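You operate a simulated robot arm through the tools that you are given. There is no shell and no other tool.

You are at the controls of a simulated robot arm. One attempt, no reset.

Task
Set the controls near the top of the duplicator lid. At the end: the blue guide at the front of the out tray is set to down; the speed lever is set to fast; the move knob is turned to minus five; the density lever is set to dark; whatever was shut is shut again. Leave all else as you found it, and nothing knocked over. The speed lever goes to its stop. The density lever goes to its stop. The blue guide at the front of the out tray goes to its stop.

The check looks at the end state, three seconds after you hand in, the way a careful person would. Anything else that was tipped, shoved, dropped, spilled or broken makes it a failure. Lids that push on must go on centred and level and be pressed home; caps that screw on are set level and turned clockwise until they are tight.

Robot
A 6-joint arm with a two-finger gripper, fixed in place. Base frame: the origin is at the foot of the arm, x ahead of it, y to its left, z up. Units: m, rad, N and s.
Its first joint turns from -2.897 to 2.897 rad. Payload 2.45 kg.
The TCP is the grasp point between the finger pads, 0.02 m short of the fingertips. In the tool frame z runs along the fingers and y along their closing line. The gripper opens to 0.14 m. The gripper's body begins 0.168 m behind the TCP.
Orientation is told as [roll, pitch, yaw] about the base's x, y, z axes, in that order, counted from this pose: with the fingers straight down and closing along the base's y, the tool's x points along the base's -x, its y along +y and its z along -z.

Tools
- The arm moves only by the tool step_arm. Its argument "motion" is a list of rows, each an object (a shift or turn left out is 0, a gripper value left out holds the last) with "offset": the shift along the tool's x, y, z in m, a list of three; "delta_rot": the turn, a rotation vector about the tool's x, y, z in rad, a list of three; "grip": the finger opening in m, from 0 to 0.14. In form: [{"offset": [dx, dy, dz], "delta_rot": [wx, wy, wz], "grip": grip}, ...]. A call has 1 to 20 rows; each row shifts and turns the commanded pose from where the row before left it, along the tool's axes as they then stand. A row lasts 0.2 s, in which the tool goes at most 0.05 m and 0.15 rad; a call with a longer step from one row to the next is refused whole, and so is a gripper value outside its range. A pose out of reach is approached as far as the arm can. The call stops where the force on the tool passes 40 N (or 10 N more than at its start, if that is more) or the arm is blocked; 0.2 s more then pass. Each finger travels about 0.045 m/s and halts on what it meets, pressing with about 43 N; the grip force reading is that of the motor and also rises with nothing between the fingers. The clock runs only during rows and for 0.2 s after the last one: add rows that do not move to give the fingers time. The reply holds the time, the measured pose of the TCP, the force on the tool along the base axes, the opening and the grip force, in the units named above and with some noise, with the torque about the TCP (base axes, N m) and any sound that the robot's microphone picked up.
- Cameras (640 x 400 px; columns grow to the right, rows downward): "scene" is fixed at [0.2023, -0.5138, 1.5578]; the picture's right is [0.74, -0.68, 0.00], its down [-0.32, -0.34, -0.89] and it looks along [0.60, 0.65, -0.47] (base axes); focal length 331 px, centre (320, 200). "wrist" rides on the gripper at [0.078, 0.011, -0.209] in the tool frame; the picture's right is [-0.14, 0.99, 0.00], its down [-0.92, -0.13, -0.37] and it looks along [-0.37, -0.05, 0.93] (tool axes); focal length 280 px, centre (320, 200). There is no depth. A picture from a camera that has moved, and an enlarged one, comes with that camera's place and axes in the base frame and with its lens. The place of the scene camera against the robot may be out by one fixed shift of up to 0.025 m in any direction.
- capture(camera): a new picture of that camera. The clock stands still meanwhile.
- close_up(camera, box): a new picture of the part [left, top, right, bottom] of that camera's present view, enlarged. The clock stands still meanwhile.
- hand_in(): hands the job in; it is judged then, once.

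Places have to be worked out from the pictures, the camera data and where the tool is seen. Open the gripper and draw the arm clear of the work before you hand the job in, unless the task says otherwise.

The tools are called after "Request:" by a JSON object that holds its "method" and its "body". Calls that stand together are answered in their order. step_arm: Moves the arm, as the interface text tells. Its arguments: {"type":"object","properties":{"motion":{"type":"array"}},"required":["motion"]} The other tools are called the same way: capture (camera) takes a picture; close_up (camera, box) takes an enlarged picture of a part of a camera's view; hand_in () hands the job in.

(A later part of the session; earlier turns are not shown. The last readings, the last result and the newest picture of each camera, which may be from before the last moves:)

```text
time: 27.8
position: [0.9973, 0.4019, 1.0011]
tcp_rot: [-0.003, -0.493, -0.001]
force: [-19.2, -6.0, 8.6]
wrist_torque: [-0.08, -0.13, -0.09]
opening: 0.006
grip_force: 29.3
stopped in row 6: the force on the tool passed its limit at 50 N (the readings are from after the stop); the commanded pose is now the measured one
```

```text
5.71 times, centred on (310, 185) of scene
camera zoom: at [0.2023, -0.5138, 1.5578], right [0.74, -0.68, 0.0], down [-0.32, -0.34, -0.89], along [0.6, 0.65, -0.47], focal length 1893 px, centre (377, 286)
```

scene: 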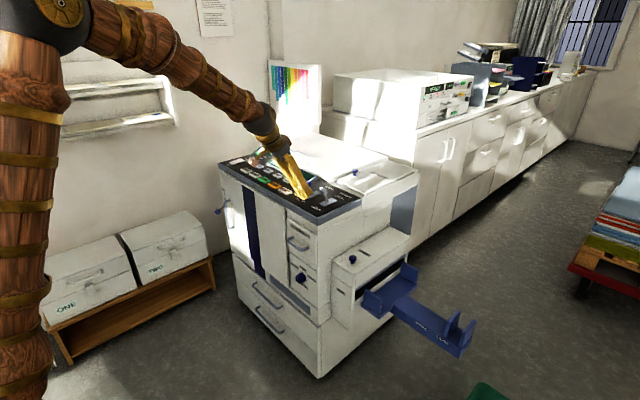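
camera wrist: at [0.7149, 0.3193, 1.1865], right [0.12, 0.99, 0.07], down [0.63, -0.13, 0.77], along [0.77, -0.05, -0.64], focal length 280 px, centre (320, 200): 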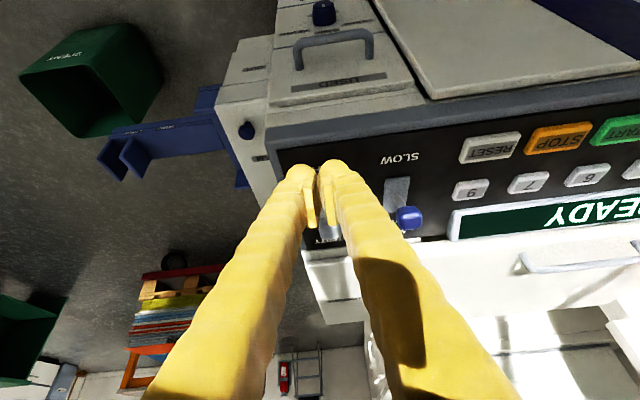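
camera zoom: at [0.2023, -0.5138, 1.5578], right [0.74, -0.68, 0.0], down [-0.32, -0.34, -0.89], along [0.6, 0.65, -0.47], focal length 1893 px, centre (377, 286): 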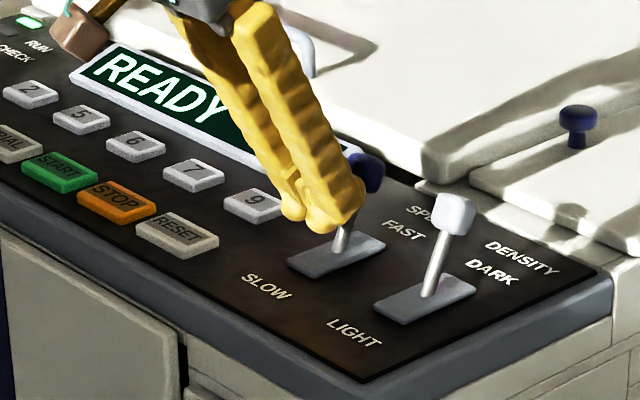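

Speed lever is at its stop too (same x as the density stop). I open, retreat, and swing back to a pose in front of the machine, tilting towards horizontal to look at the MOVE knob.

Request:
{"method": "step_arm", "body": {"motion": [{"grip": 0.05}, {}, {}, {"offset": [0.0175, 0, -0.0096]}, {"offset": [0.0175, 0, -0.0096]}, {"offset": [0.0175, 0, -0.0096]}, {"offset": [0.0175, 0, -0.0096]}, {"offset": [0.0304, -0.01, -0.0278]}, {"offset": [0.0304, -0.01, -0.0278]}, {"offset": [0.0304, -0.01, -0.0278]}, {"offset": [0.0304, -0.01, -0.0278]}, {"offset": [0.0304, -0.01, -0.0278]}, {}]}}

Request:
{"method": "close_up", "body": {"camera": "scene", "box": [270, 150, 350, 220]}}

Request:
{"method": "capture", "body": {"camera": "scene"}}

```text
time: 30.6
position: [0.7186, 0.3548, 1.051]
tcp_rot: [-0.001, -0.49, 0.001]
force: [0.5, 0.0, 0.8]
wrist_torque: [0.01, 0.02, 0.0]
opening: 0.0502
grip_force: 0.2
```

```text
5.71 times, centred on (310, 185) of scene
camera zoom: at [0.2023, -0.5138, 1.5578], right [0.74, -0.68, 0.0], down [-0.32, -0.34, -0.89], along [0.6, 0.65, -0.47], focal length 1893 px, centre (377, 286)
```

zoom: 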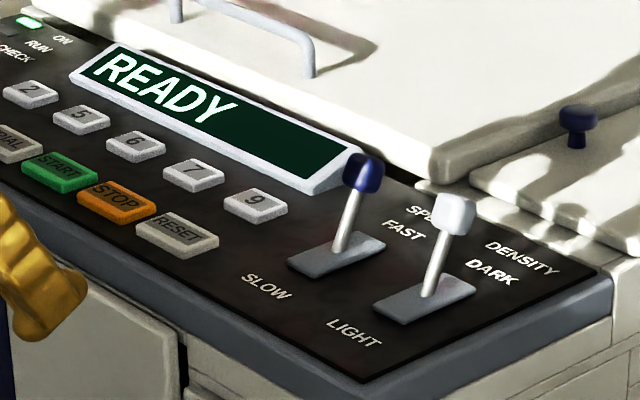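

```text
taken
```

scene: 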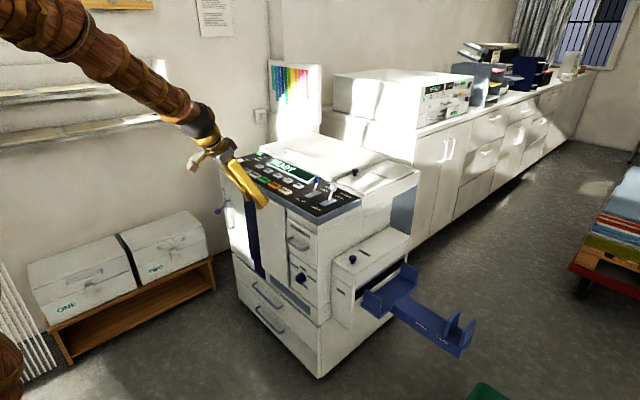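

Both levers are at FAST and DARK. Now I tilt the tool to about 1.19 rad and descend in front of the knob.

Request:
{"method": "step_arm", "body": {"motion": [{"delta_rot": [0, -0.14, 0], "grip": 0.14}, {"delta_rot": [0, -0.14, 0]}, {"delta_rot": [0, -0.14, 0]}, {"delta_rot": [0, -0.14, 0]}, {"delta_rot": [0, -0.14, 0]}, {}]}}

```text
time: 31.9
position: [0.7182, 0.3548, 1.0522]
tcp_rot: [-0.005, -1.191, 0.006]
force: [0.4, 0.5, -0.8]
wrist_torque: [0.03, -0.04, 0.02]
opening: 0.1401
grip_force: 0.0
```

Orientation achieved. I now lower the TCP to z≈0.64 at x≈0.70 in front of the knob.

Request:
{"method": "step_arm", "body": {"motion": [{"offset": [0.0431, -0.0011, 0.0148]}, {"offset": [0.0431, -0.0011, 0.0148]}, {"offset": [0.0431, -0.0011, 0.0148]}, {"offset": [0.0431, -0.0011, 0.0148]}, {"offset": [0.0431, -0.0011, 0.0148]}, {"offset": [0.0431, -0.0011, 0.0148]}, {"offset": [0.0431, -0.0011, 0.0148]}, {"offset": [0.0431, -0.0011, 0.0148]}, {"offset": [0.0431, -0.0011, 0.0148]}, {}]}}

Request:
{"method": "capture", "body": {"camera": "wrist"}}

Request:
{"method": "capture", "body": {"camera": "scene"}}

```text
time: 34.1
position: [0.7664, 0.4207, 0.7463]
tcp_rot: [-0.107, -1.175, 0.087]
force: [-0.6, 0.2, -0.7]
wrist_torque: [-0.02, 0.01, 0.02]
opening: 0.14
grip_force: 0.1
out of reach, approached as far as the arm can: row 5, 6, 7, 8, 9
```

```text
taken
camera wrist: at [0.5441, 0.4356, 0.7575], right [0.07, 0.99, 0.09], down [0.01, -0.09, 1.0], along [1.0, -0.06, -0.02], focal length 280 px, centre (320, 200)
```

wrist: 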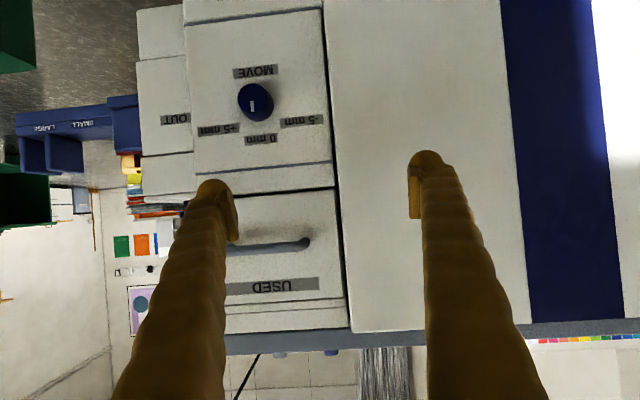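

```text
taken
```

scene: 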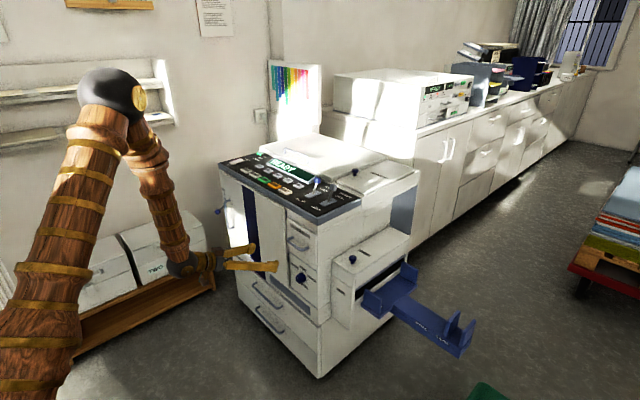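

The elbow's fold limit stopped me at (0.77, 0.42, 0.75), but this gives a nice head-on view of the knob. I enlarge it to measure the labels and pointer.

Request:
{"method": "close_up", "body": {"camera": "wrist", "box": [190, 55, 340, 150]}}

Request:
{"method": "close_up", "body": {"camera": "wrist", "box": [230, 75, 280, 125]}}

```text
4.21 times, centred on (265, 102) of wrist
camera zoom: at [0.5441, 0.4356, 0.7575], right [0.07, 0.99, 0.09], down [0.01, -0.09, 1.0], along [1.0, -0.06, -0.02], focal length 1181 px, centre (552, 610)
```

zoom: 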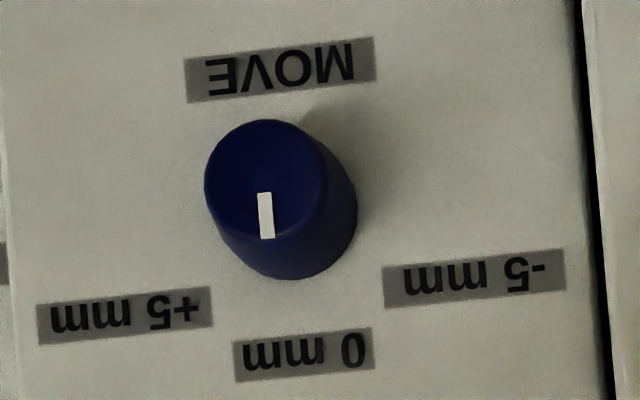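

```text
8.00 times, centred on (255, 100) of wrist
camera zoom: at [0.5441, 0.4356, 0.7575], right [0.07, 0.99, 0.09], down [0.01, -0.09, 1.0], along [1.0, -0.06, -0.02], focal length 2243 px, centre (840, 1000)
```

zoom: 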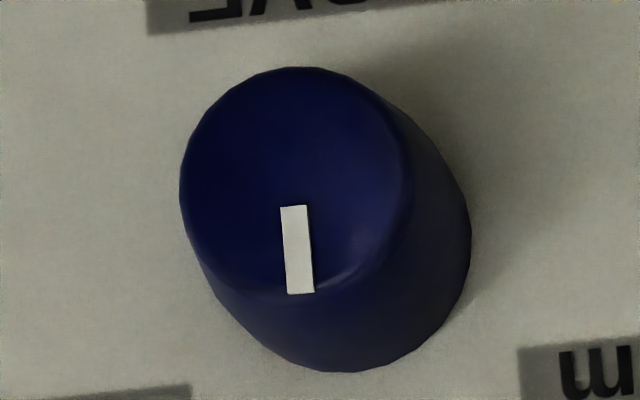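

Measured: knob axis at (y≈0.345, z≈0.62), face at x≈0.876, panel at x≈0.905, diameter ≈35 mm, pointer straight up; the -5 label lies about 55–65° to the left. I now align the tool horizontally along +x and move to a pre-grasp at about (0.82, 0.345, 0.62).

Request:
{"method": "step_arm", "body": {"motion": [{"delta_rot": [-0.0267, 0, 0.0335], "grip": 0.07}, {"offset": [-0.0096, -0.0378, 0.0231]}, {"offset": [-0.0096, -0.0378, 0.0231]}, {"delta_rot": [0, -0.132, 0]}, {"delta_rot": [0, -0.132, 0]}, {"delta_rot": [0, -0.132, 0]}, {"offset": [0.042, 0, 0]}, {"offset": [0.042, 0, 0]}, {"offset": [0.042, 0, 0]}, {}]}}

Request:
{"method": "capture", "body": {"camera": "wrist"}}

Request:
{"method": "capture", "body": {"camera": "scene"}}

```text
time: 35.3
position: [0.8377, 0.3671, 0.7796]
tcp_rot: [-0.379, -1.36, 0.35]
force: [-7.1, 0.6, -8.4]
wrist_torque: [0.36, 0.02, -0.27]
opening: 0.0695
grip_force: 0.0
out of reach, approached as far as the arm can: row 1, 3, 4, 5
stopped in row 5: the force on the tool passed its limit at 65 N (the readings are from after the stop); the commanded pose is now the measured one
```

```text
taken
camera wrist: at [0.6187, 0.3799, 0.7442], right [0.05, 1.0, 0.06], down [-0.18, -0.05, 0.98], along [0.98, -0.06, 0.18], focal length 280 px, centre (320, 200)
```

wrist: 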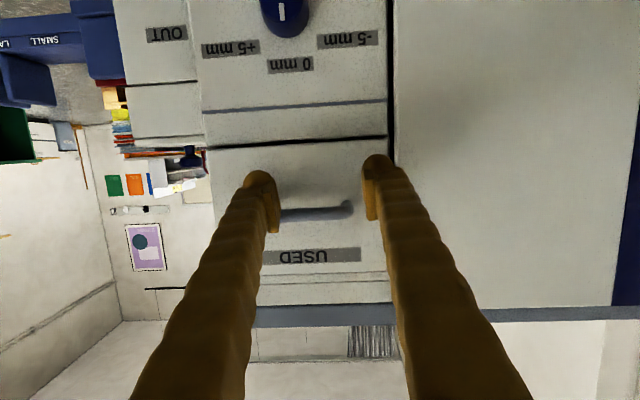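

```text
taken
```

scene: 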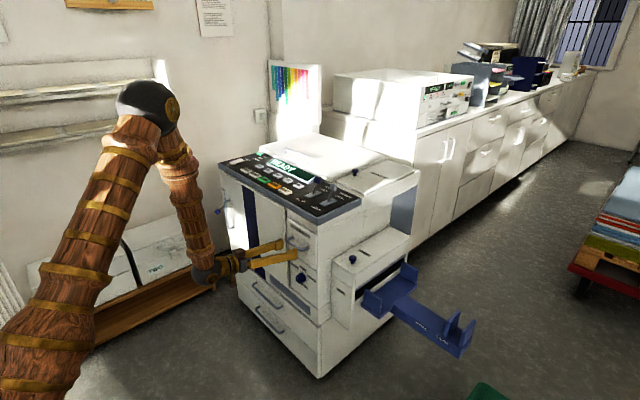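

Something touched (65 N) while the arm drifted because of the fold limit. Before moving I look closely at where the fingers are relative to the USED drawer and the door.

Request:
{"method": "close_up", "body": {"camera": "scene", "box": [230, 210, 330, 310]}}

Request:
{"method": "close_up", "body": {"camera": "wrist", "box": [220, 110, 430, 270]}}

Request:
{"method": "close_up", "body": {"camera": "scene", "box": [160, 200, 280, 310]}}

```text
4.00 times, centred on (280, 260) of scene
camera zoom: at [0.2023, -0.5138, 1.5578], right [0.74, -0.68, 0.0], down [-0.32, -0.34, -0.89], along [0.6, 0.65, -0.47], focal length 1325 px, centre (480, -40)
```

zoom: 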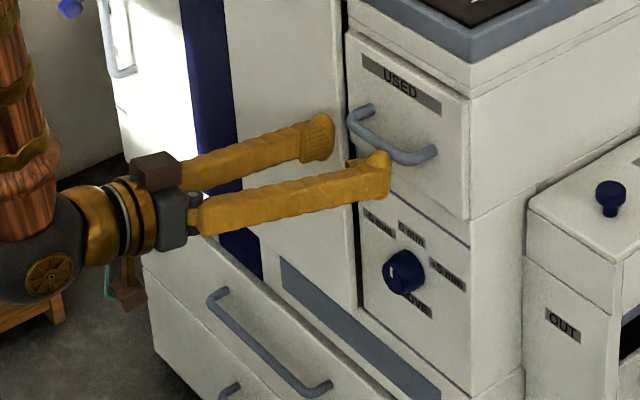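

```text
2.50 times, centred on (325, 190) of wrist
camera zoom: at [0.6187, 0.3799, 0.7442], right [0.05, 1.0, 0.06], down [-0.18, -0.05, 0.98], along [0.98, -0.06, 0.18], focal length 701 px, centre (308, 225)
```

zoom: 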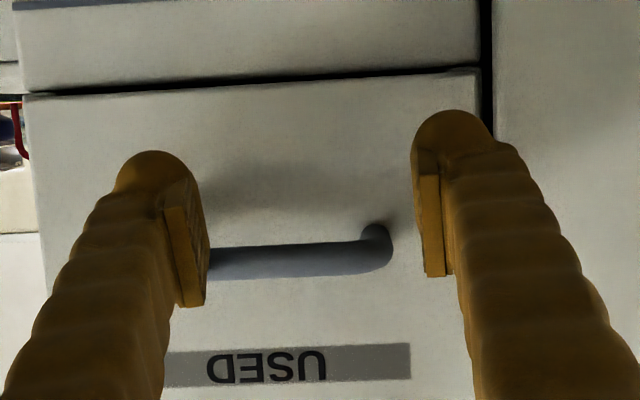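

```text
3.64 times, centred on (220, 255) of scene
camera zoom: at [0.2023, -0.5138, 1.5578], right [0.74, -0.68, 0.0], down [-0.32, -0.34, -0.89], along [0.6, 0.65, -0.47], focal length 1205 px, centre (684, 0)
```

zoom: 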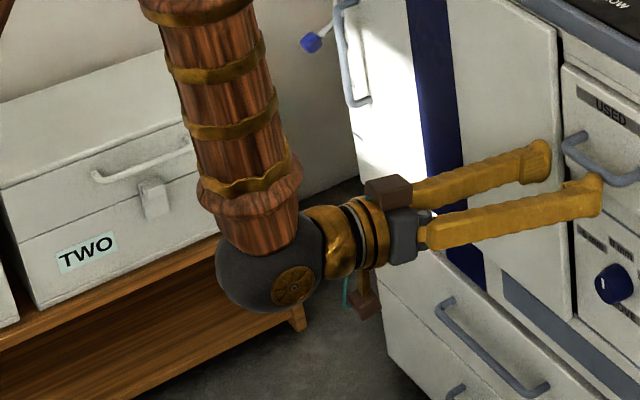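

The lower finger is pressed against the underside of the USED handle. I move straight down away from it, which also increases the distance from the shoulder.

Request:
{"method": "step_arm", "body": {"motion": [{"offset": [0.0342, 0.0027, 0.0068]}, {"offset": [0.0342, 0.0027, 0.0068]}, {"offset": [0.0342, 0.0027, 0.0068]}, {}]}}

Request:
{"method": "capture", "body": {"camera": "wrist"}}

Request:
{"method": "close_up", "body": {"camera": "scene", "box": [230, 210, 330, 310]}}

```text
time: 36.2
position: [0.8629, 0.3884, 0.6991]
tcp_rot: [-0.472, -1.345, 0.435]
force: [-3.2, -4.1, -0.9]
wrist_torque: [-0.03, 0.03, 0.07]
opening: 0.0673
grip_force: 0.1
out of reach, approached as far as the arm can: row 1, 2, 3
stopped in row 4: the force on the tool passed its limit at 81 N (the readings are from after the stop); the commanded pose is now the measured one
```

```text
taken
camera wrist: at [0.6434, 0.4029, 0.6638], right [0.05, 1.0, 0.03], down [-0.18, -0.02, 0.98], along [0.98, -0.06, 0.18], focal length 280 px, centre (320, 200)
```

wrist: 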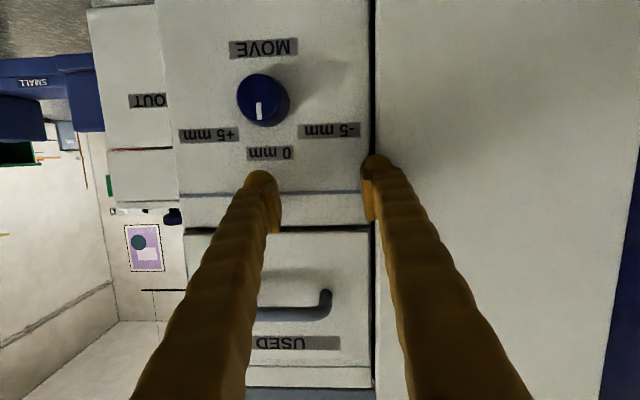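

```text
4.00 times, centred on (280, 260) of scene
camera zoom: at [0.2023, -0.5138, 1.5578], right [0.74, -0.68, 0.0], down [-0.32, -0.34, -0.89], along [0.6, 0.65, -0.47], focal length 1325 px, centre (480, -40)
```

zoom: 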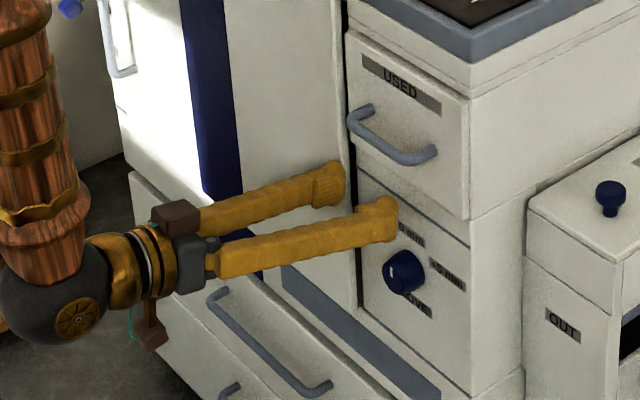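

The arm can't fold enough for a fully horizontal approach here; the compromise pushed a finger against the door. I'll back off while reducing the tilt to ~0.95 rad (wrist higher), since with fingers closing along y the knob can be gripped at that tilt too.

Request:
{"method": "step_arm", "body": {"motion": [{"offset": [0.002, 0, -0.008], "delta_rot": [0, 0.1, 0]}, {"offset": [0.003, 0, -0.0095], "delta_rot": [0, 0.1, 0]}, {"offset": [0.004, 0, -0.009], "delta_rot": [0, 0.1, 0]}, {"offset": [0.005, 0, -0.0085], "delta_rot": [0, 0.1, 0]}, {"offset": [0.005, 0, -0.0085]}, {}]}}

Request:
{"method": "capture", "body": {"camera": "wrist"}}

Request:
{"method": "close_up", "body": {"camera": "scene", "box": [230, 210, 330, 310]}}

```text
time: 37.6
position: [0.8157, 0.3922, 0.6971]
tcp_rot: [-0.176, -0.964, 0.12]
force: [-0.1, 0.2, -0.1]
wrist_torque: [0.03, -0.01, 0.04]
opening: 0.07
grip_force: 0.1
```

```text
taken
camera wrist: at [0.5996, 0.4138, 0.7517], right [0.1, 0.99, 0.01], down [0.22, -0.04, 0.98], along [0.97, -0.1, -0.22], focal length 280 px, centre (320, 200)
```

wrist: 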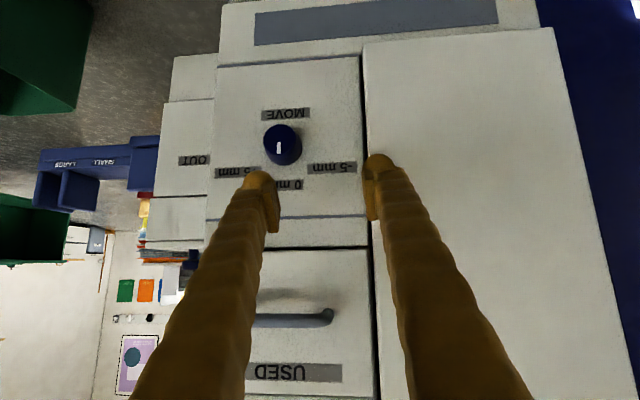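

```text
4.00 times, centred on (280, 260) of scene
camera zoom: at [0.2023, -0.5138, 1.5578], right [0.74, -0.68, 0.0], down [-0.32, -0.34, -0.89], along [0.6, 0.65, -0.47], focal length 1325 px, centre (480, -40)
```

zoom: 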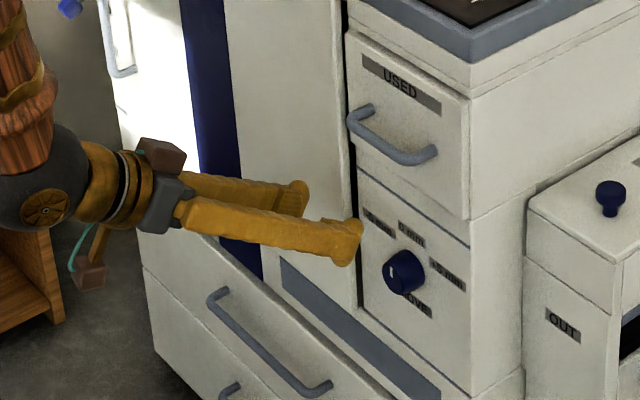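

Free of contact and everything looks unmoved. I correct the small roll/yaw errors, set the tilt to 0.9 rad, and line up with the knob for an approach along the tool axis.

Request:
{"method": "step_arm", "body": {"motion": [{"delta_rot": [-0.0774, 0.07, 0.0684]}, {"offset": [0.012, -0.0236, 0.0219]}, {"offset": [0.012, -0.0236, 0.0219]}, {}]}}

Request:
{"method": "capture", "body": {"camera": "wrist"}}

Request:
{"method": "close_up", "body": {"camera": "scene", "box": [250, 230, 330, 310]}}

```text
time: 38.6
position: [0.8364, 0.3439, 0.6562]
tcp_rot: [-0.016, -0.896, 0.004]
force: [-0.1, 0.0, -0.8]
wrist_torque: [-0.02, -0.02, 0.04]
opening: 0.0698
grip_force: 0.1
out of reach, approached as far as the arm can: row 3
```

```text
taken
camera wrist: at [0.6247, 0.3589, 0.7268], right [0.09, 0.99, 0.1], down [0.29, -0.12, 0.95], along [0.95, -0.06, -0.3], focal length 280 px, centre (320, 200)
```

wrist: 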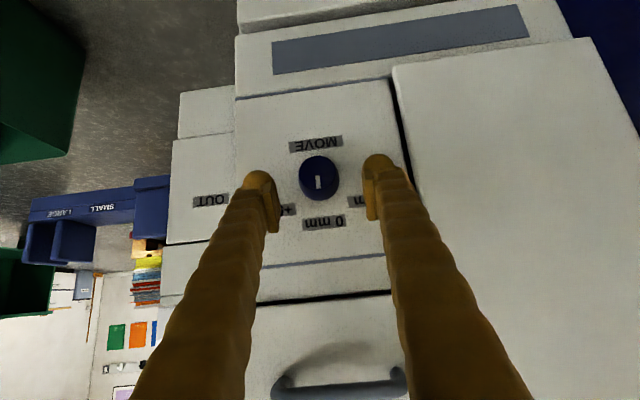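

```text
5.00 times, centred on (290, 270) of scene
camera zoom: at [0.2023, -0.5138, 1.5578], right [0.74, -0.68, 0.0], down [-0.32, -0.34, -0.89], along [0.6, 0.65, -0.47], focal length 1656 px, centre (470, -150)
```

zoom: 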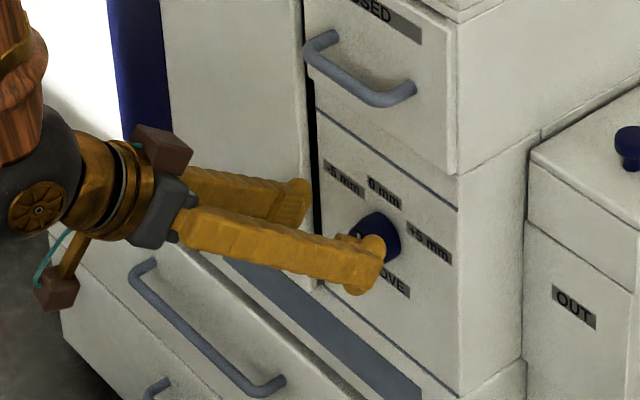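

The knob is centred between the fingers (y≈0.344, z≈0.622). I advance along the tool axis so the pads straddle it, stopping just short of the panel.

Request:
{"method": "step_arm", "body": {"motion": [{"offset": [0.0022, 0, 0.0161]}, {"offset": [0.0022, 0, 0.0161]}, {"offset": [0.0022, 0, 0.0161]}, {}]}}

Request:
{"method": "capture", "body": {"camera": "wrist"}}

Request:
{"method": "close_up", "body": {"camera": "scene", "box": [250, 230, 330, 310]}}

```text
time: 39.6
position: [0.872, 0.3474, 0.6208]
tcp_rot: [-0.017, -0.896, 0.005]
force: [0.3, 0.8, 0.4]
wrist_torque: [0.01, -0.01, 0.0]
opening: 0.0698
grip_force: 0.0
out of reach, approached as far as the arm can: row 3
```

```text
taken
camera wrist: at [0.6606, 0.3608, 0.6924], right [0.09, 0.99, 0.1], down [0.29, -0.12, 0.95], along [0.95, -0.06, -0.3], focal length 280 px, centre (320, 200)
```

wrist: 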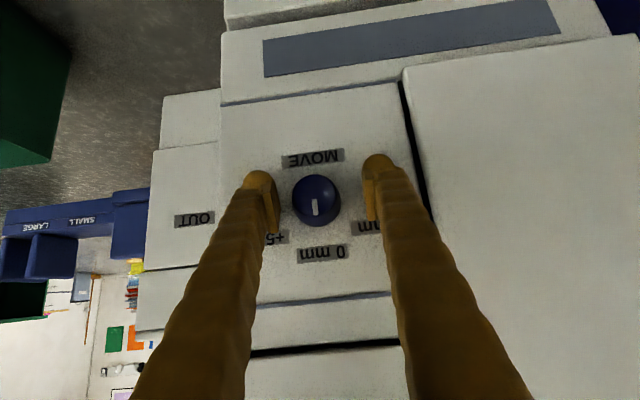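

```text
5.00 times, centred on (290, 270) of scene
camera zoom: at [0.2023, -0.5138, 1.5578], right [0.74, -0.68, 0.0], down [-0.32, -0.34, -0.89], along [0.6, 0.65, -0.47], focal length 1656 px, centre (470, -150)
```

zoom: 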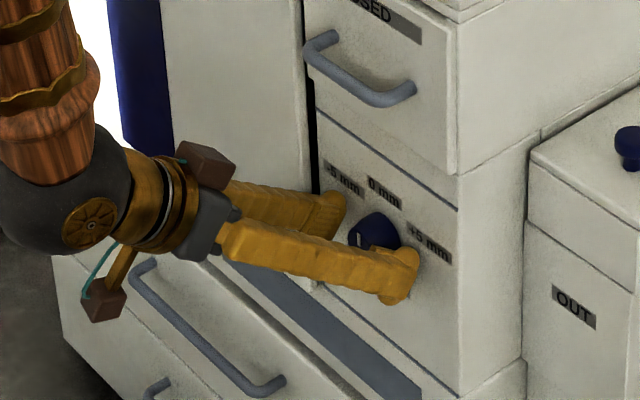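

Fingers straddle the knob; I nudge y by -0.0035 to centre and close on it.

Request:
{"method": "step_arm", "body": {"motion": [{"offset": [0, -0.0035, 0]}, {"grip": 0.02}, {}, {}, {}]}}

Request:
{"method": "capture", "body": {"camera": "wrist"}}

Request:
{"method": "close_up", "body": {"camera": "scene", "box": [270, 250, 330, 310]}}

```text
time: 40.8
position: [0.8715, 0.3425, 0.6226]
tcp_rot: [-0.016, -0.895, 0.003]
force: [1.6, -33.6, 1.9]
wrist_torque: [-0.07, -0.01, -0.57]
opening: 0.0373
grip_force: 42.7
```

```text
taken
camera wrist: at [0.6613, 0.3569, 0.6932], right [0.1, 0.99, 0.1], down [0.29, -0.12, 0.95], along [0.95, -0.06, -0.3], focal length 280 px, centre (320, 200)
```

wrist: 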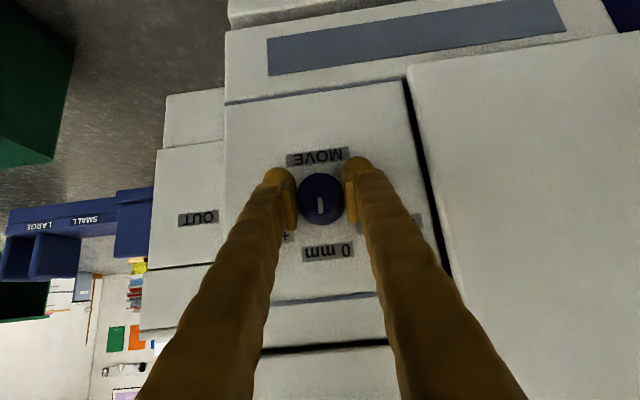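

```text
6.67 times, centred on (300, 280) of scene
camera zoom: at [0.2023, -0.5138, 1.5578], right [0.74, -0.68, 0.0], down [-0.32, -0.34, -0.89], along [0.6, 0.65, -0.47], focal length 2209 px, centre (453, -333)
```

zoom: 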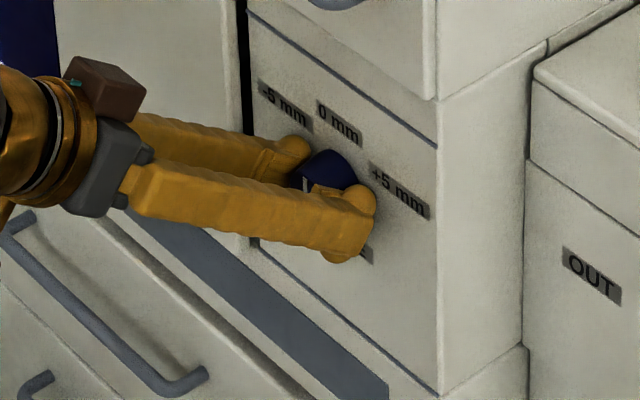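

Gripped (opening 37 mm) but with a 34 N side load towards -y, so the grip centre is slightly off. I shift the command -y a little to relieve it.

Request:
{"method": "step_arm", "body": {"motion": [{"offset": [0, -0.0015, 0]}, {}]}}

```text
time: 41.4
position: [0.8719, 0.3426, 0.6222]
tcp_rot: [-0.018, -0.894, 0.004]
force: [-17.3, -36.4, 6.4]
wrist_torque: [-0.02, -0.02, -0.59]
opening: 0.0373
grip_force: 45.0
```

The side force hasn't dropped yet; I shift another -2 mm and re-read.

Request:
{"method": "step_arm", "body": {"motion": [{"offset": [0, -0.002, 0]}, {}, {}]}}

```text
time: 42.2
position: [0.873, 0.3419, 0.6226]
tcp_rot: [-0.019, -0.896, 0.008]
force: [-48.3, -3.4, -3.5]
wrist_torque: [-0.01, 0.18, -0.09]
opening: 0.0373
grip_force: 44.7
out of reach, approached as far as the arm can: row 1
```

The side load is gone but the arm is being squeezed forward by its fold limit. I release, back off, and use a steeper tilt (θ≈0.75) to gain margin.

Request:
{"method": "step_arm", "body": {"motion": [{"grip": 0.07}, {}, {"offset": [0, 0, -0.02]}, {"offset": [0, 0, -0.02]}, {"delta_rot": [0, 0.146, 0]}, {}]}}

Request:
{"method": "capture", "body": {"camera": "wrist"}}

```text
time: 43.6
position: [0.8458, 0.3434, 0.6504]
tcp_rot: [0.002, -0.753, -0.006]
force: [-0.2, -0.1, -0.5]
wrist_torque: [0.0, -0.01, -0.03]
opening: 0.0701
grip_force: 0.1
out of reach, approached as far as the arm can: row 4
```

```text
taken
camera wrist: at [0.6457, 0.3559, 0.751], right [0.1, 0.99, 0.09], down [0.42, -0.13, 0.9], along [0.9, -0.05, -0.43], focal length 280 px, centre (320, 200)
```

wrist: 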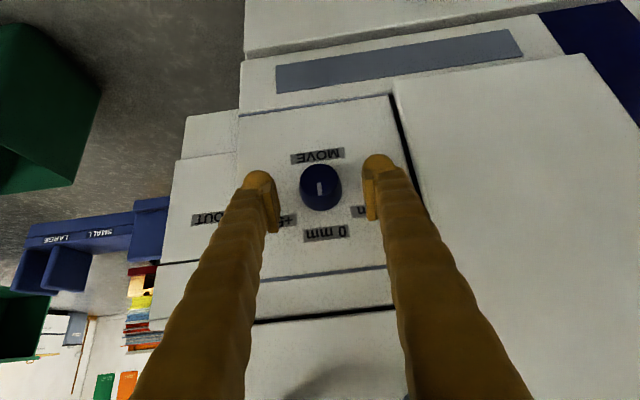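

Tilt is 0.753 and reach is fine. I advance again onto the knob with y≈0.342 and close.

Request:
{"method": "step_arm", "body": {"motion": [{"offset": [0.0006, -0.0005, 0.0124]}, {"offset": [0.0006, -0.0005, 0.0124]}, {"offset": [0.0006, -0.0005, 0.0124]}, {}, {"grip": 0.02}, {}, {}, {}]}}

```text
time: 45.4
position: [0.869, 0.3433, 0.6216]
tcp_rot: [0.0, -0.753, -0.006]
force: [4.3, 7.7, -5.4]
wrist_torque: [0.01, 0.12, 0.14]
opening: 0.037
grip_force: 42.4
```

Gripped with small residual forces. I now rotate about the knob's axis (base -x sense, taking the pointer from up towards the left/-5) in 0.1 rad steps.

Request:
{"method": "step_arm", "body": {"motion": [{"delta_rot": [0.073, 0, -0.0684]}, {"delta_rot": [0.073, 0, -0.0684]}, {"delta_rot": [0.073, 0, -0.0684]}, {}]}}

Request:
{"method": "capture", "body": {"camera": "wrist"}}

Request:
{"method": "close_up", "body": {"camera": "scene", "box": [270, 250, 330, 310]}}

```text
time: 46.4
position: [0.8672, 0.343, 0.6198]
tcp_rot: [-0.401, -0.712, 0.268]
force: [-22.7, 13.1, -0.6]
wrist_torque: [0.03, 0.18, 0.12]
opening: 0.0368
grip_force: 45.0
```

```text
taken
camera wrist: at [0.669, 0.3838, 0.7144], right [0.1, 0.97, -0.2], down [0.42, 0.14, 0.9], along [0.9, -0.18, -0.4], focal length 280 px, centre (320, 200)
```

wrist: 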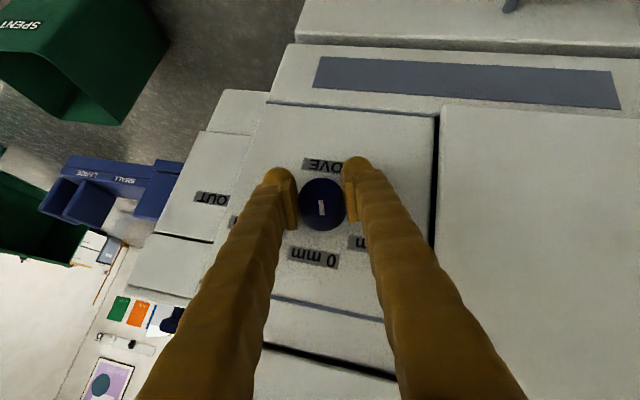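

```text
6.67 times, centred on (300, 280) of scene
camera zoom: at [0.2023, -0.5138, 1.5578], right [0.74, -0.68, 0.0], down [-0.32, -0.34, -0.89], along [0.6, 0.65, -0.47], focal length 2209 px, centre (453, -333)
```

zoom: 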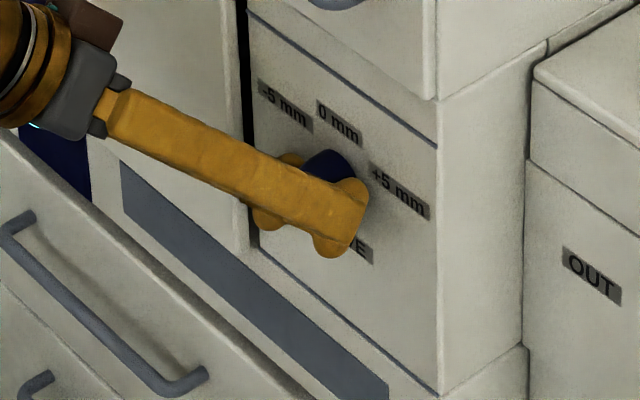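

Forces are moderate. I zoom in to see whether the pointer has turned with the fingers.

Request:
{"method": "close_up", "body": {"camera": "wrist", "box": [280, 150, 380, 280]}}

```text
3.08 times, centred on (330, 215) of wrist
camera zoom: at [0.669, 0.3838, 0.7144], right [0.1, 0.97, -0.2], down [0.42, 0.14, 0.9], along [0.9, -0.18, -0.4], focal length 863 px, centre (289, 154)
```

zoom: 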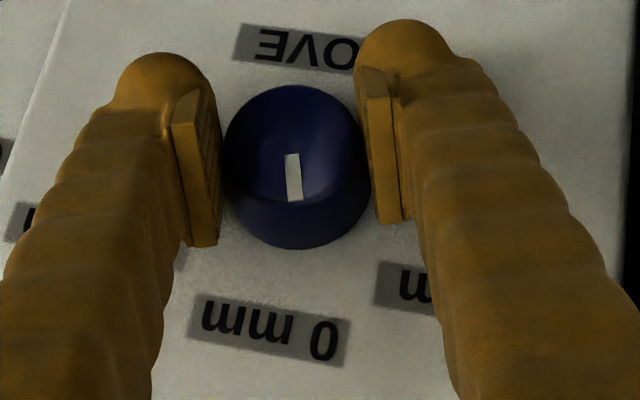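

The pointer turns with the fingers. I continue another 0.3 rad and check forces.

Request:
{"method": "step_arm", "body": {"motion": [{"delta_rot": [0.073, 0, -0.0684]}, {"delta_rot": [0.073, 0, -0.0684]}, {"delta_rot": [0.073, 0, -0.0684]}, {}]}}

Request:
{"method": "close_up", "body": {"camera": "wrist", "box": [280, 150, 380, 280]}}

```text
time: 47.0
position: [0.8683, 0.3421, 0.6193]
tcp_rot: [-0.563, -0.67, 0.369]
force: [-5.8, -0.8, 3.1]
wrist_torque: [0.0, -0.05, 0.01]
opening: 0.0368
grip_force: 44.8
stopped in row 2: the force on the tool passed its limit at 44 N (the readings are from after the stop); the commanded pose is now the measured one
```

```text
3.08 times, centred on (330, 215) of wrist
camera zoom: at [0.669, 0.3953, 0.7083], right [0.1, 0.94, -0.33], down [0.42, 0.26, 0.87], along [0.9, -0.23, -0.37], focal length 863 px, centre (289, 154)
```

zoom: 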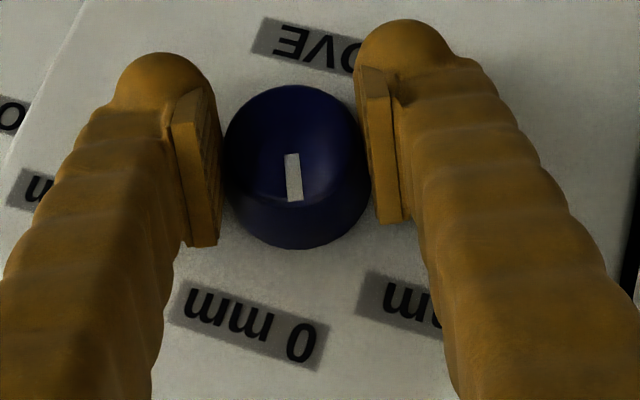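

The force limit tripped from slight off-centre loading, but the knob has followed (~25°). The command has been re-based, so I continue in smaller steps.

Request:
{"method": "step_arm", "body": {"motion": [{"delta_rot": [0.058, 0, -0.0547]}, {"delta_rot": [0.058, 0, -0.0547]}, {"delta_rot": [0.058, 0, -0.0547]}, {}]}}

Request:
{"method": "capture", "body": {"camera": "wrist"}}

```text
time: 48.0
position: [0.8673, 0.3443, 0.6209]
tcp_rot: [-0.825, -0.566, 0.523]
force: [-2.9, 3.2, -6.3]
wrist_torque: [0.01, 0.15, -0.04]
opening: 0.037
grip_force: 44.9
```

```text
taken
camera wrist: at [0.669, 0.4143, 0.6938], right [0.1, 0.83, -0.54], down [0.42, 0.46, 0.78], along [0.9, -0.31, -0.31], focal length 280 px, centre (320, 200)
```

wrist: 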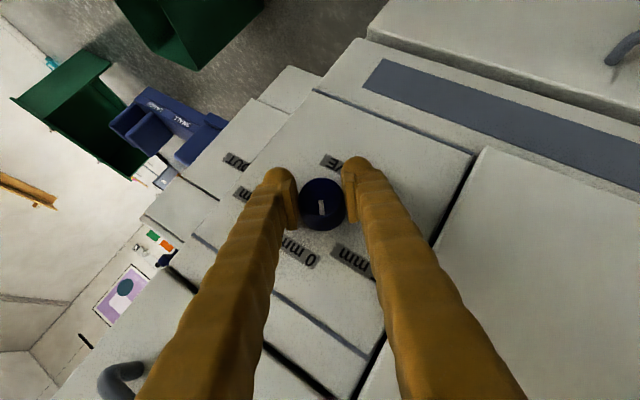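

About 38° turned so far. I continue with four more 0.08 rad steps.

Request:
{"method": "step_arm", "body": {"motion": [{"delta_rot": [0.058, 0, -0.0547]}, {"delta_rot": [0.058, 0, -0.0547]}, {"delta_rot": [0.058, 0, -0.0547]}, {"delta_rot": [0.058, 0, -0.0547]}, {}]}}

Request:
{"method": "capture", "body": {"camera": "wrist"}}

Request:
{"method": "close_up", "body": {"camera": "wrist", "box": [270, 140, 390, 290]}}

```text
time: 49.1
position: [0.8675, 0.3432, 0.6205]
tcp_rot: [-1.123, -0.385, 0.664]
force: [-17.5, 14.5, -10.5]
wrist_torque: [0.03, 0.2, 0.25]
opening: 0.0367
grip_force: 44.6
```

```text
taken
camera wrist: at [0.6688, 0.433, 0.6682], right [0.1, 0.62, -0.78], down [0.42, 0.68, 0.6], along [0.9, -0.39, -0.2], focal length 280 px, centre (320, 200)
```

wrist: 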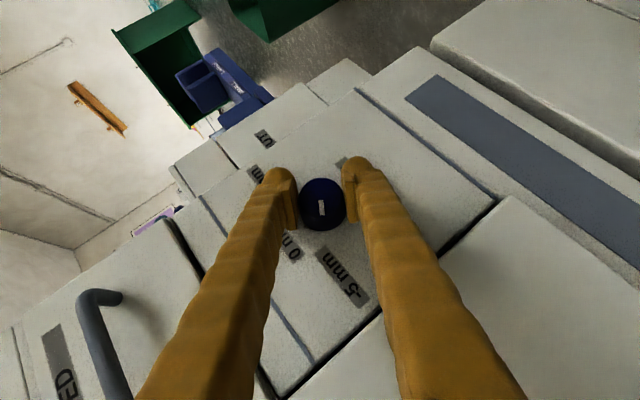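

```text
2.67 times, centred on (330, 215) of wrist
camera zoom: at [0.6688, 0.433, 0.6682], right [0.1, 0.62, -0.78], down [0.42, 0.68, 0.6], along [0.9, -0.39, -0.2], focal length 748 px, centre (293, 160)
```

zoom: 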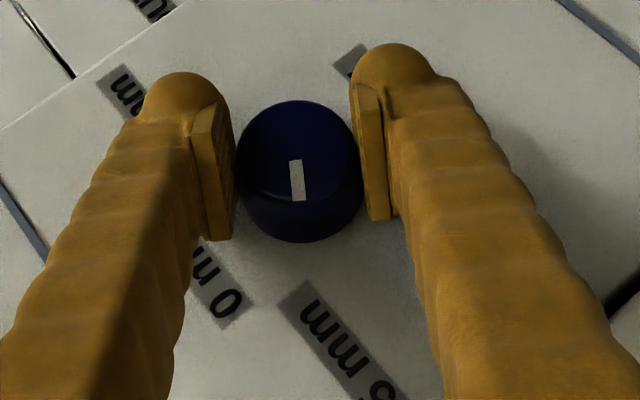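

About 57° now and the pointer is nearly at the "-5 mm" label with very little torque. I continue in small steps watching the x-torque for a stop.

Request:
{"method": "step_arm", "body": {"motion": [{"delta_rot": [0.0365, 0, -0.0342]}, {"delta_rot": [0.0365, 0, -0.0342]}, {}]}}

Request:
{"method": "close_up", "body": {"camera": "wrist", "box": [270, 140, 390, 290]}}

```text
time: 50.0
position: [0.867, 0.3439, 0.6211]
tcp_rot: [-1.203, -0.323, 0.69]
force: [-3.1, 4.5, -3.6]
wrist_torque: [0.5, 0.12, -0.06]
opening: 0.0368
grip_force: 45.2
stopped in row 3: the force on the tool passed its limit at 41 N (the readings are from after the stop); the commanded pose is now the measured one
```

```text
2.67 times, centred on (330, 215) of wrist
camera zoom: at [0.6689, 0.4376, 0.6593], right [0.1, 0.54, -0.83], down [0.42, 0.74, 0.53], along [0.9, -0.4, -0.16], focal length 748 px, centre (293, 160)
```

zoom: 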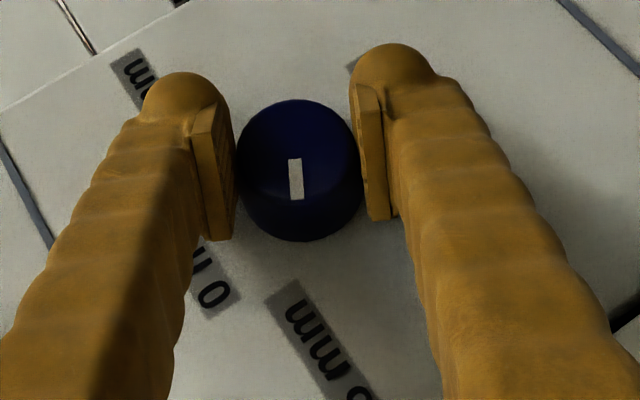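

The x-torque jumped to 0.5 N·m at about 60–62°: the knob is on its end stop at -5. I release and back off to check the pointer.

Request:
{"method": "step_arm", "body": {"motion": [{"grip": 0.075}, {}, {}, {"offset": [0, 0, -0.03]}, {"offset": [0, 0, -0.03]}, {"offset": [0, 0, -0.03]}, {"offset": [0, 0, -0.03]}, {"grip": 0.14}, {}, {}]}}

Request:
{"method": "capture", "body": {"camera": "wrist"}}

Request:
{"method": "close_up", "body": {"camera": "scene", "box": [285, 255, 325, 305]}}

```text
time: 52.2
position: [0.7864, 0.4222, 0.6639]
tcp_rot: [-1.204, -0.324, 0.69]
force: [-0.1, 0.5, 0.1]
wrist_torque: [-0.01, -0.01, -0.02]
opening: 0.14
grip_force: 0.0
```

```text
taken
camera wrist: at [0.5875, 0.5161, 0.7013], right [0.1, 0.54, -0.83], down [0.42, 0.74, 0.53], along [0.9, -0.4, -0.16], focal length 280 px, centre (320, 200)
```

wrist: 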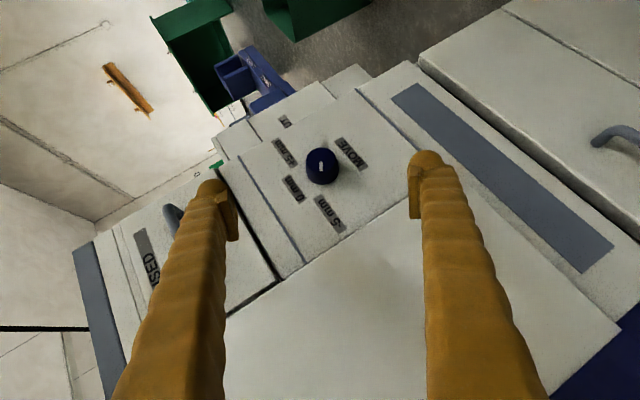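

```text
8.00 times, centred on (305, 280) of scene
camera zoom: at [0.2023, -0.5138, 1.5578], right [0.74, -0.68, 0.0], down [-0.32, -0.34, -0.89], along [0.6, 0.65, -0.47], focal length 2650 px, centre (440, -440)
```

zoom: 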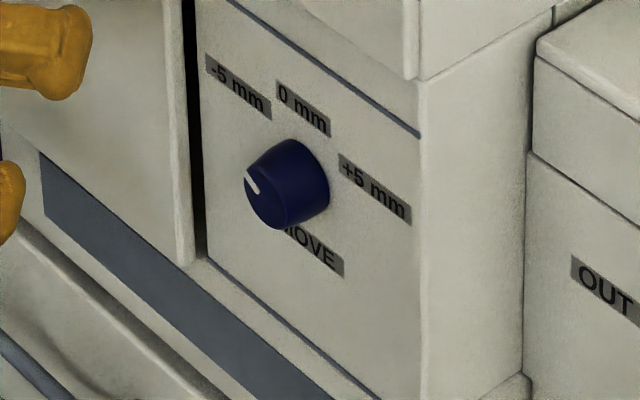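

The pointer now points upper-left at -5 mm. I zoom in to measure its angle.

Request:
{"method": "close_up", "body": {"camera": "wrist", "box": [265, 105, 385, 245]}}

Request:
{"method": "close_up", "body": {"camera": "wrist", "box": [300, 140, 345, 190]}}

```text
2.86 times, centred on (325, 175) of wrist
camera zoom: at [0.5875, 0.5161, 0.7013], right [0.1, 0.54, -0.83], down [0.42, 0.74, 0.53], along [0.9, -0.4, -0.16], focal length 801 px, centre (306, 271)
```

zoom: 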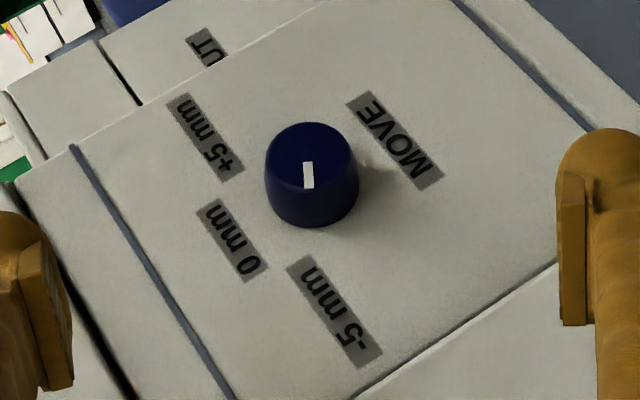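

```text
8.00 times, centred on (322, 165) of wrist
camera zoom: at [0.5875, 0.5161, 0.7013], right [0.1, 0.54, -0.83], down [0.42, 0.74, 0.53], along [0.9, -0.4, -0.16], focal length 2243 px, centre (300, 480)
```

zoom: 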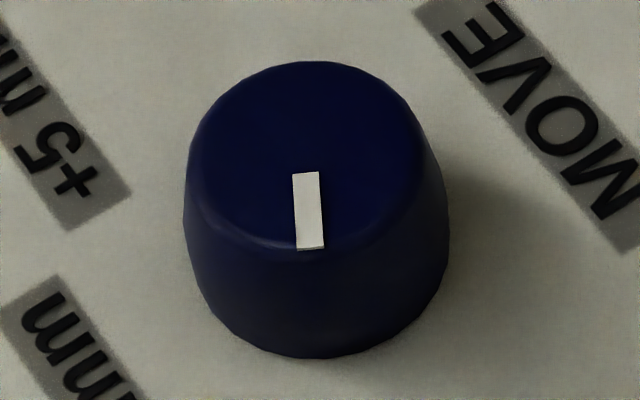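

The pointer measures 60° left of vertical, squarely at the -5 mm stop. Now for the guide: first I undo the tool roll, then raise and clear the machine's front.

Request:
{"method": "step_arm", "body": {"motion": [{"delta_rot": [-0.1021, 0, 0.0957]}, {"delta_rot": [-0.1021, 0, 0.0957]}, {"delta_rot": [-0.1021, 0, 0.0957]}, {"delta_rot": [-0.1021, 0, 0.0957]}, {"delta_rot": [-0.1021, 0, 0.0957]}, {"delta_rot": [-0.1021, 0, 0.0957]}, {"delta_rot": [-0.1021, 0, 0.0957]}, {"delta_rot": [-0.0774, 0, 0.0725]}, {}]}}

```text
time: 54.2
position: [0.7864, 0.4217, 0.6633]
tcp_rot: [-0.001, -0.753, 0.001]
force: [-0.8, 0.9, -0.4]
wrist_torque: [-0.03, 0.0, -0.01]
opening: 0.1403
grip_force: 0.0
```

Tool is upright at tilt 0.753. I back off along the tool, return to vertical, and raise.

Request:
{"method": "step_arm", "body": {"motion": [{"offset": [0, 0, -0.04], "grip": 0.0}, {"offset": [0, 0, -0.04]}, {"offset": [0, 0, -0.04]}, {"offset": [0, 0, -0.04]}, {"delta_rot": [0, 0.15, 0]}, {"delta_rot": [0, 0.15, 0]}, {"delta_rot": [0, 0.15, 0]}, {"delta_rot": [0, 0.15, 0]}, {"delta_rot": [0, 0.153, 0]}, {"offset": [0, 0, -0.045]}, {"offset": [0, 0, -0.045]}, {"offset": [0, 0, -0.045]}, {"offset": [0, 0, -0.045]}, {}]}}

```text
refused: row 9 steps farther than a row can; nothing moved
```

A row slightly exceeded the turn limit; I resend with 0.15 rad.

Request:
{"method": "step_arm", "body": {"motion": [{"offset": [0, 0, -0.04], "grip": 0.0}, {"offset": [0, 0, -0.04]}, {"offset": [0, 0, -0.04]}, {"offset": [0, 0, -0.04]}, {"delta_rot": [0, 0.15, 0]}, {"delta_rot": [0, 0.15, 0]}, {"delta_rot": [0, 0.15, 0]}, {"delta_rot": [0, 0.15, 0]}, {"delta_rot": [0, 0.15, 0]}, {"offset": [0, 0, -0.045]}, {"offset": [0, 0, -0.045]}, {"offset": [0, 0, -0.045]}, {"offset": [0, 0, -0.045]}, {}]}}

```text
time: 57.2
position: [0.6756, 0.4238, 0.9588]
tcp_rot: [-0.003, -0.001, 0.002]
force: [0.5, 0.3, -0.8]
wrist_torque: [-0.01, 0.01, 0.02]
opening: 0.0
grip_force: 29.5
```

Vertical and clear. I move across in front of the machine to about (0.85, -0.05, 0.95), then yaw 90° so the gripper body is slim in y.

Request:
{"method": "step_arm", "body": {"motion": [{"offset": [-0.0155, -0.043, 0]}, {"offset": [-0.0155, -0.043, 0]}, {"offset": [-0.0155, -0.043, 0]}, {"offset": [-0.0155, -0.043, 0]}, {"offset": [-0.0155, -0.043, 0]}, {"offset": [-0.0155, -0.043, 0]}, {"offset": [-0.0155, -0.043, 0]}, {"offset": [-0.0155, -0.043, 0]}, {"offset": [-0.0155, -0.043, 0]}, {"offset": [-0.0155, -0.043, 0]}, {"offset": [-0.0155, -0.043, 0]}, {}]}}

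Request:
{"method": "step_arm", "body": {"motion": [{"delta_rot": [0, 0, -0.15]}, {"delta_rot": [0, 0, -0.15]}, {"delta_rot": [0, 0, -0.15]}, {"delta_rot": [0, 0, -0.15]}, {"delta_rot": [0, 0, -0.15]}, {"delta_rot": [0, 0, -0.15]}, {"delta_rot": [0, 0, -0.15]}, {"delta_rot": [0, 0, -0.15]}, {"delta_rot": [0, 0, -0.15]}, {"delta_rot": [0, 0, -0.15]}, {"delta_rot": [0, 0, -0.07]}, {}]}}

Request:
{"method": "capture", "body": {"camera": "wrist"}}

Request:
{"method": "capture", "body": {"camera": "scene"}}

```text
time: 59.8
position: [0.8483, -0.052, 0.9601]
tcp_rot: [-0.002, -0.002, 0.0]
force: [0.1, 0.4, 0.1]
wrist_torque: [0.0, 0.02, 0.01]
opening: 0.0
grip_force: 29.7
```

```text
time: 62.4
position: [0.8464, -0.0516, 0.9604]
tcp_rot: [-0.002, 0.0, 1.569]
force: [0.4, 1.0, -0.4]
wrist_torque: [0.01, 0.0, -0.01]
opening: 0.0003
grip_force: 29.4
```

```text
taken
camera wrist: at [0.8358, -0.1285, 1.1705], right [-0.99, 0.14, 0.0], down [0.13, 0.92, 0.37], along [0.05, 0.36, -0.93], focal length 280 px, centre (320, 200)
```

wrist: 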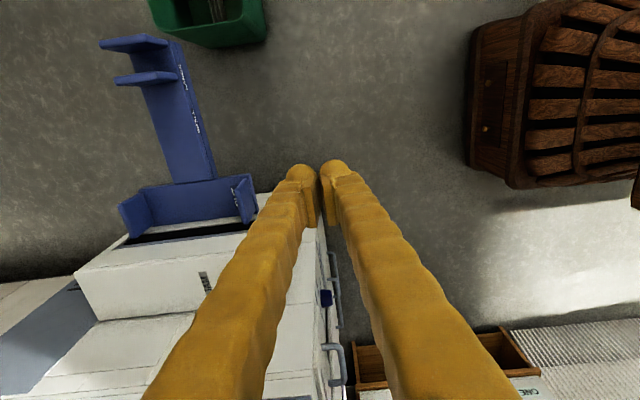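

```text
taken
```

scene: 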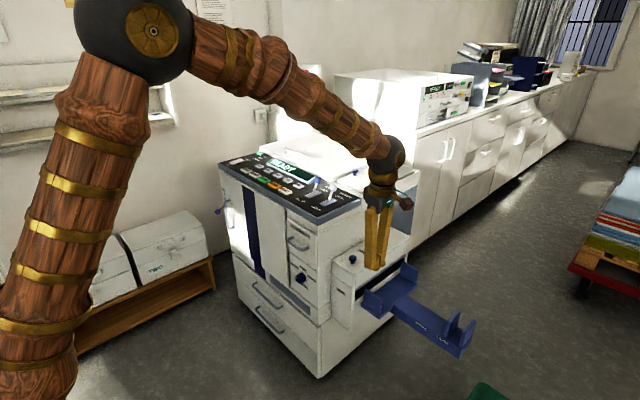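

I zoom on the tray from here to refine the guide's position.

Request:
{"method": "close_up", "body": {"camera": "wrist", "box": [110, 150, 280, 260]}}

Request:
{"method": "close_up", "body": {"camera": "wrist", "box": [215, 160, 275, 235]}}

```text
3.64 times, centred on (195, 205) of wrist
camera zoom: at [0.8358, -0.1285, 1.1705], right [-0.99, 0.14, 0.0], down [0.13, 0.92, 0.37], along [0.05, 0.36, -0.93], focal length 1020 px, centre (774, 182)
```

zoom: 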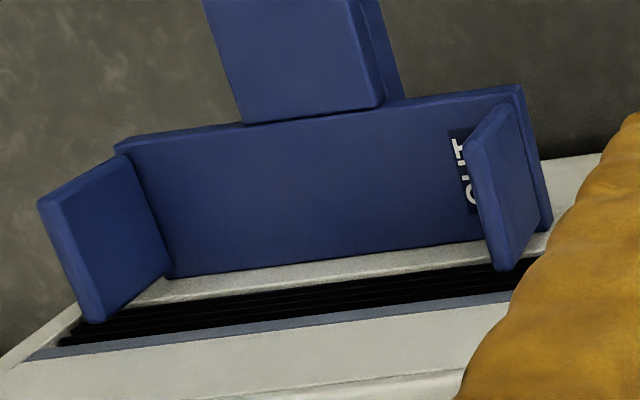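

```text
5.33 times, centred on (245, 198) of wrist
camera zoom: at [0.8358, -0.1285, 1.1705], right [-0.99, 0.14, 0.0], down [0.13, 0.92, 0.37], along [0.05, 0.36, -0.93], focal length 1495 px, centre (720, 213)
```

zoom: 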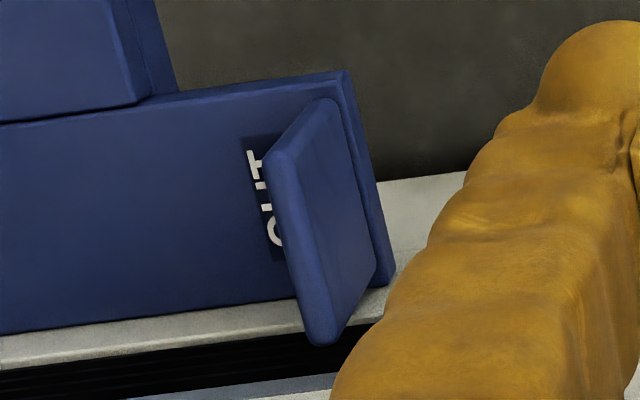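

The guide plate's top edge is at about x=1.03, y 0.036–0.118, z≈0.62, with its hinge at the tray floor (z≈0.545). I go down in front of it with the closed fingers at (0.97, 0.07, 0.605).

Request:
{"method": "step_arm", "body": {"motion": [{"offset": [-0.0174, -0.0177, 0.03]}, {"offset": [-0.0174, -0.0177, 0.03]}, {"offset": [-0.0174, -0.0177, 0.03]}, {"offset": [-0.0174, -0.0177, 0.03]}, {"offset": [-0.0174, -0.0177, 0.03]}, {"offset": [-0.0174, -0.0177, 0.03]}, {"offset": [-0.0174, -0.0177, 0.03]}, {}]}}

Request:
{"method": "capture", "body": {"camera": "wrist"}}

Request:
{"method": "close_up", "body": {"camera": "scene", "box": [330, 220, 450, 320]}}

```text
time: 64.2
position: [0.9713, 0.0708, 0.7507]
tcp_rot: [0.0, 0.004, 1.569]
force: [0.4, -0.1, 0.3]
wrist_torque: [0.0, 0.01, -0.02]
opening: 0.0
grip_force: 29.7
```

```text
taken
camera wrist: at [0.961, -0.0067, 0.9617], right [-0.99, 0.14, 0.0], down [0.13, 0.92, 0.37], along [0.05, 0.36, -0.93], focal length 280 px, centre (320, 200)
```

wrist: 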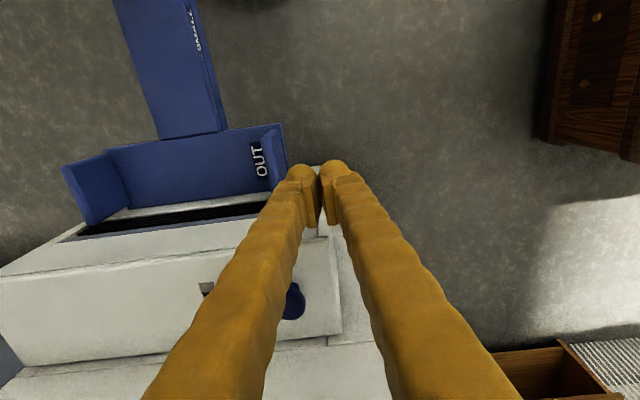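

```text
4.00 times, centred on (390, 270) of scene
camera zoom: at [0.2023, -0.5138, 1.5578], right [0.74, -0.68, 0.0], down [-0.32, -0.34, -0.89], along [0.6, 0.65, -0.47], focal length 1325 px, centre (40, -80)
```

zoom: 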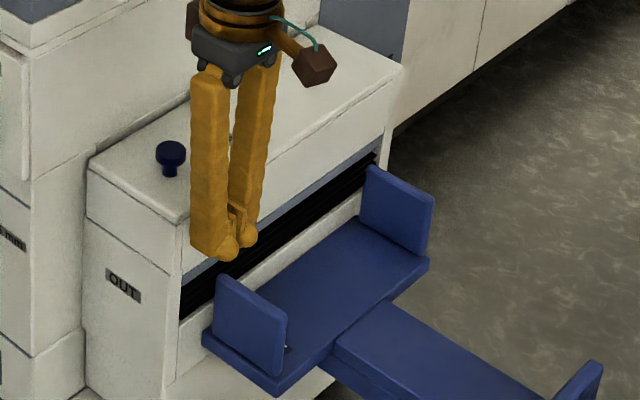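

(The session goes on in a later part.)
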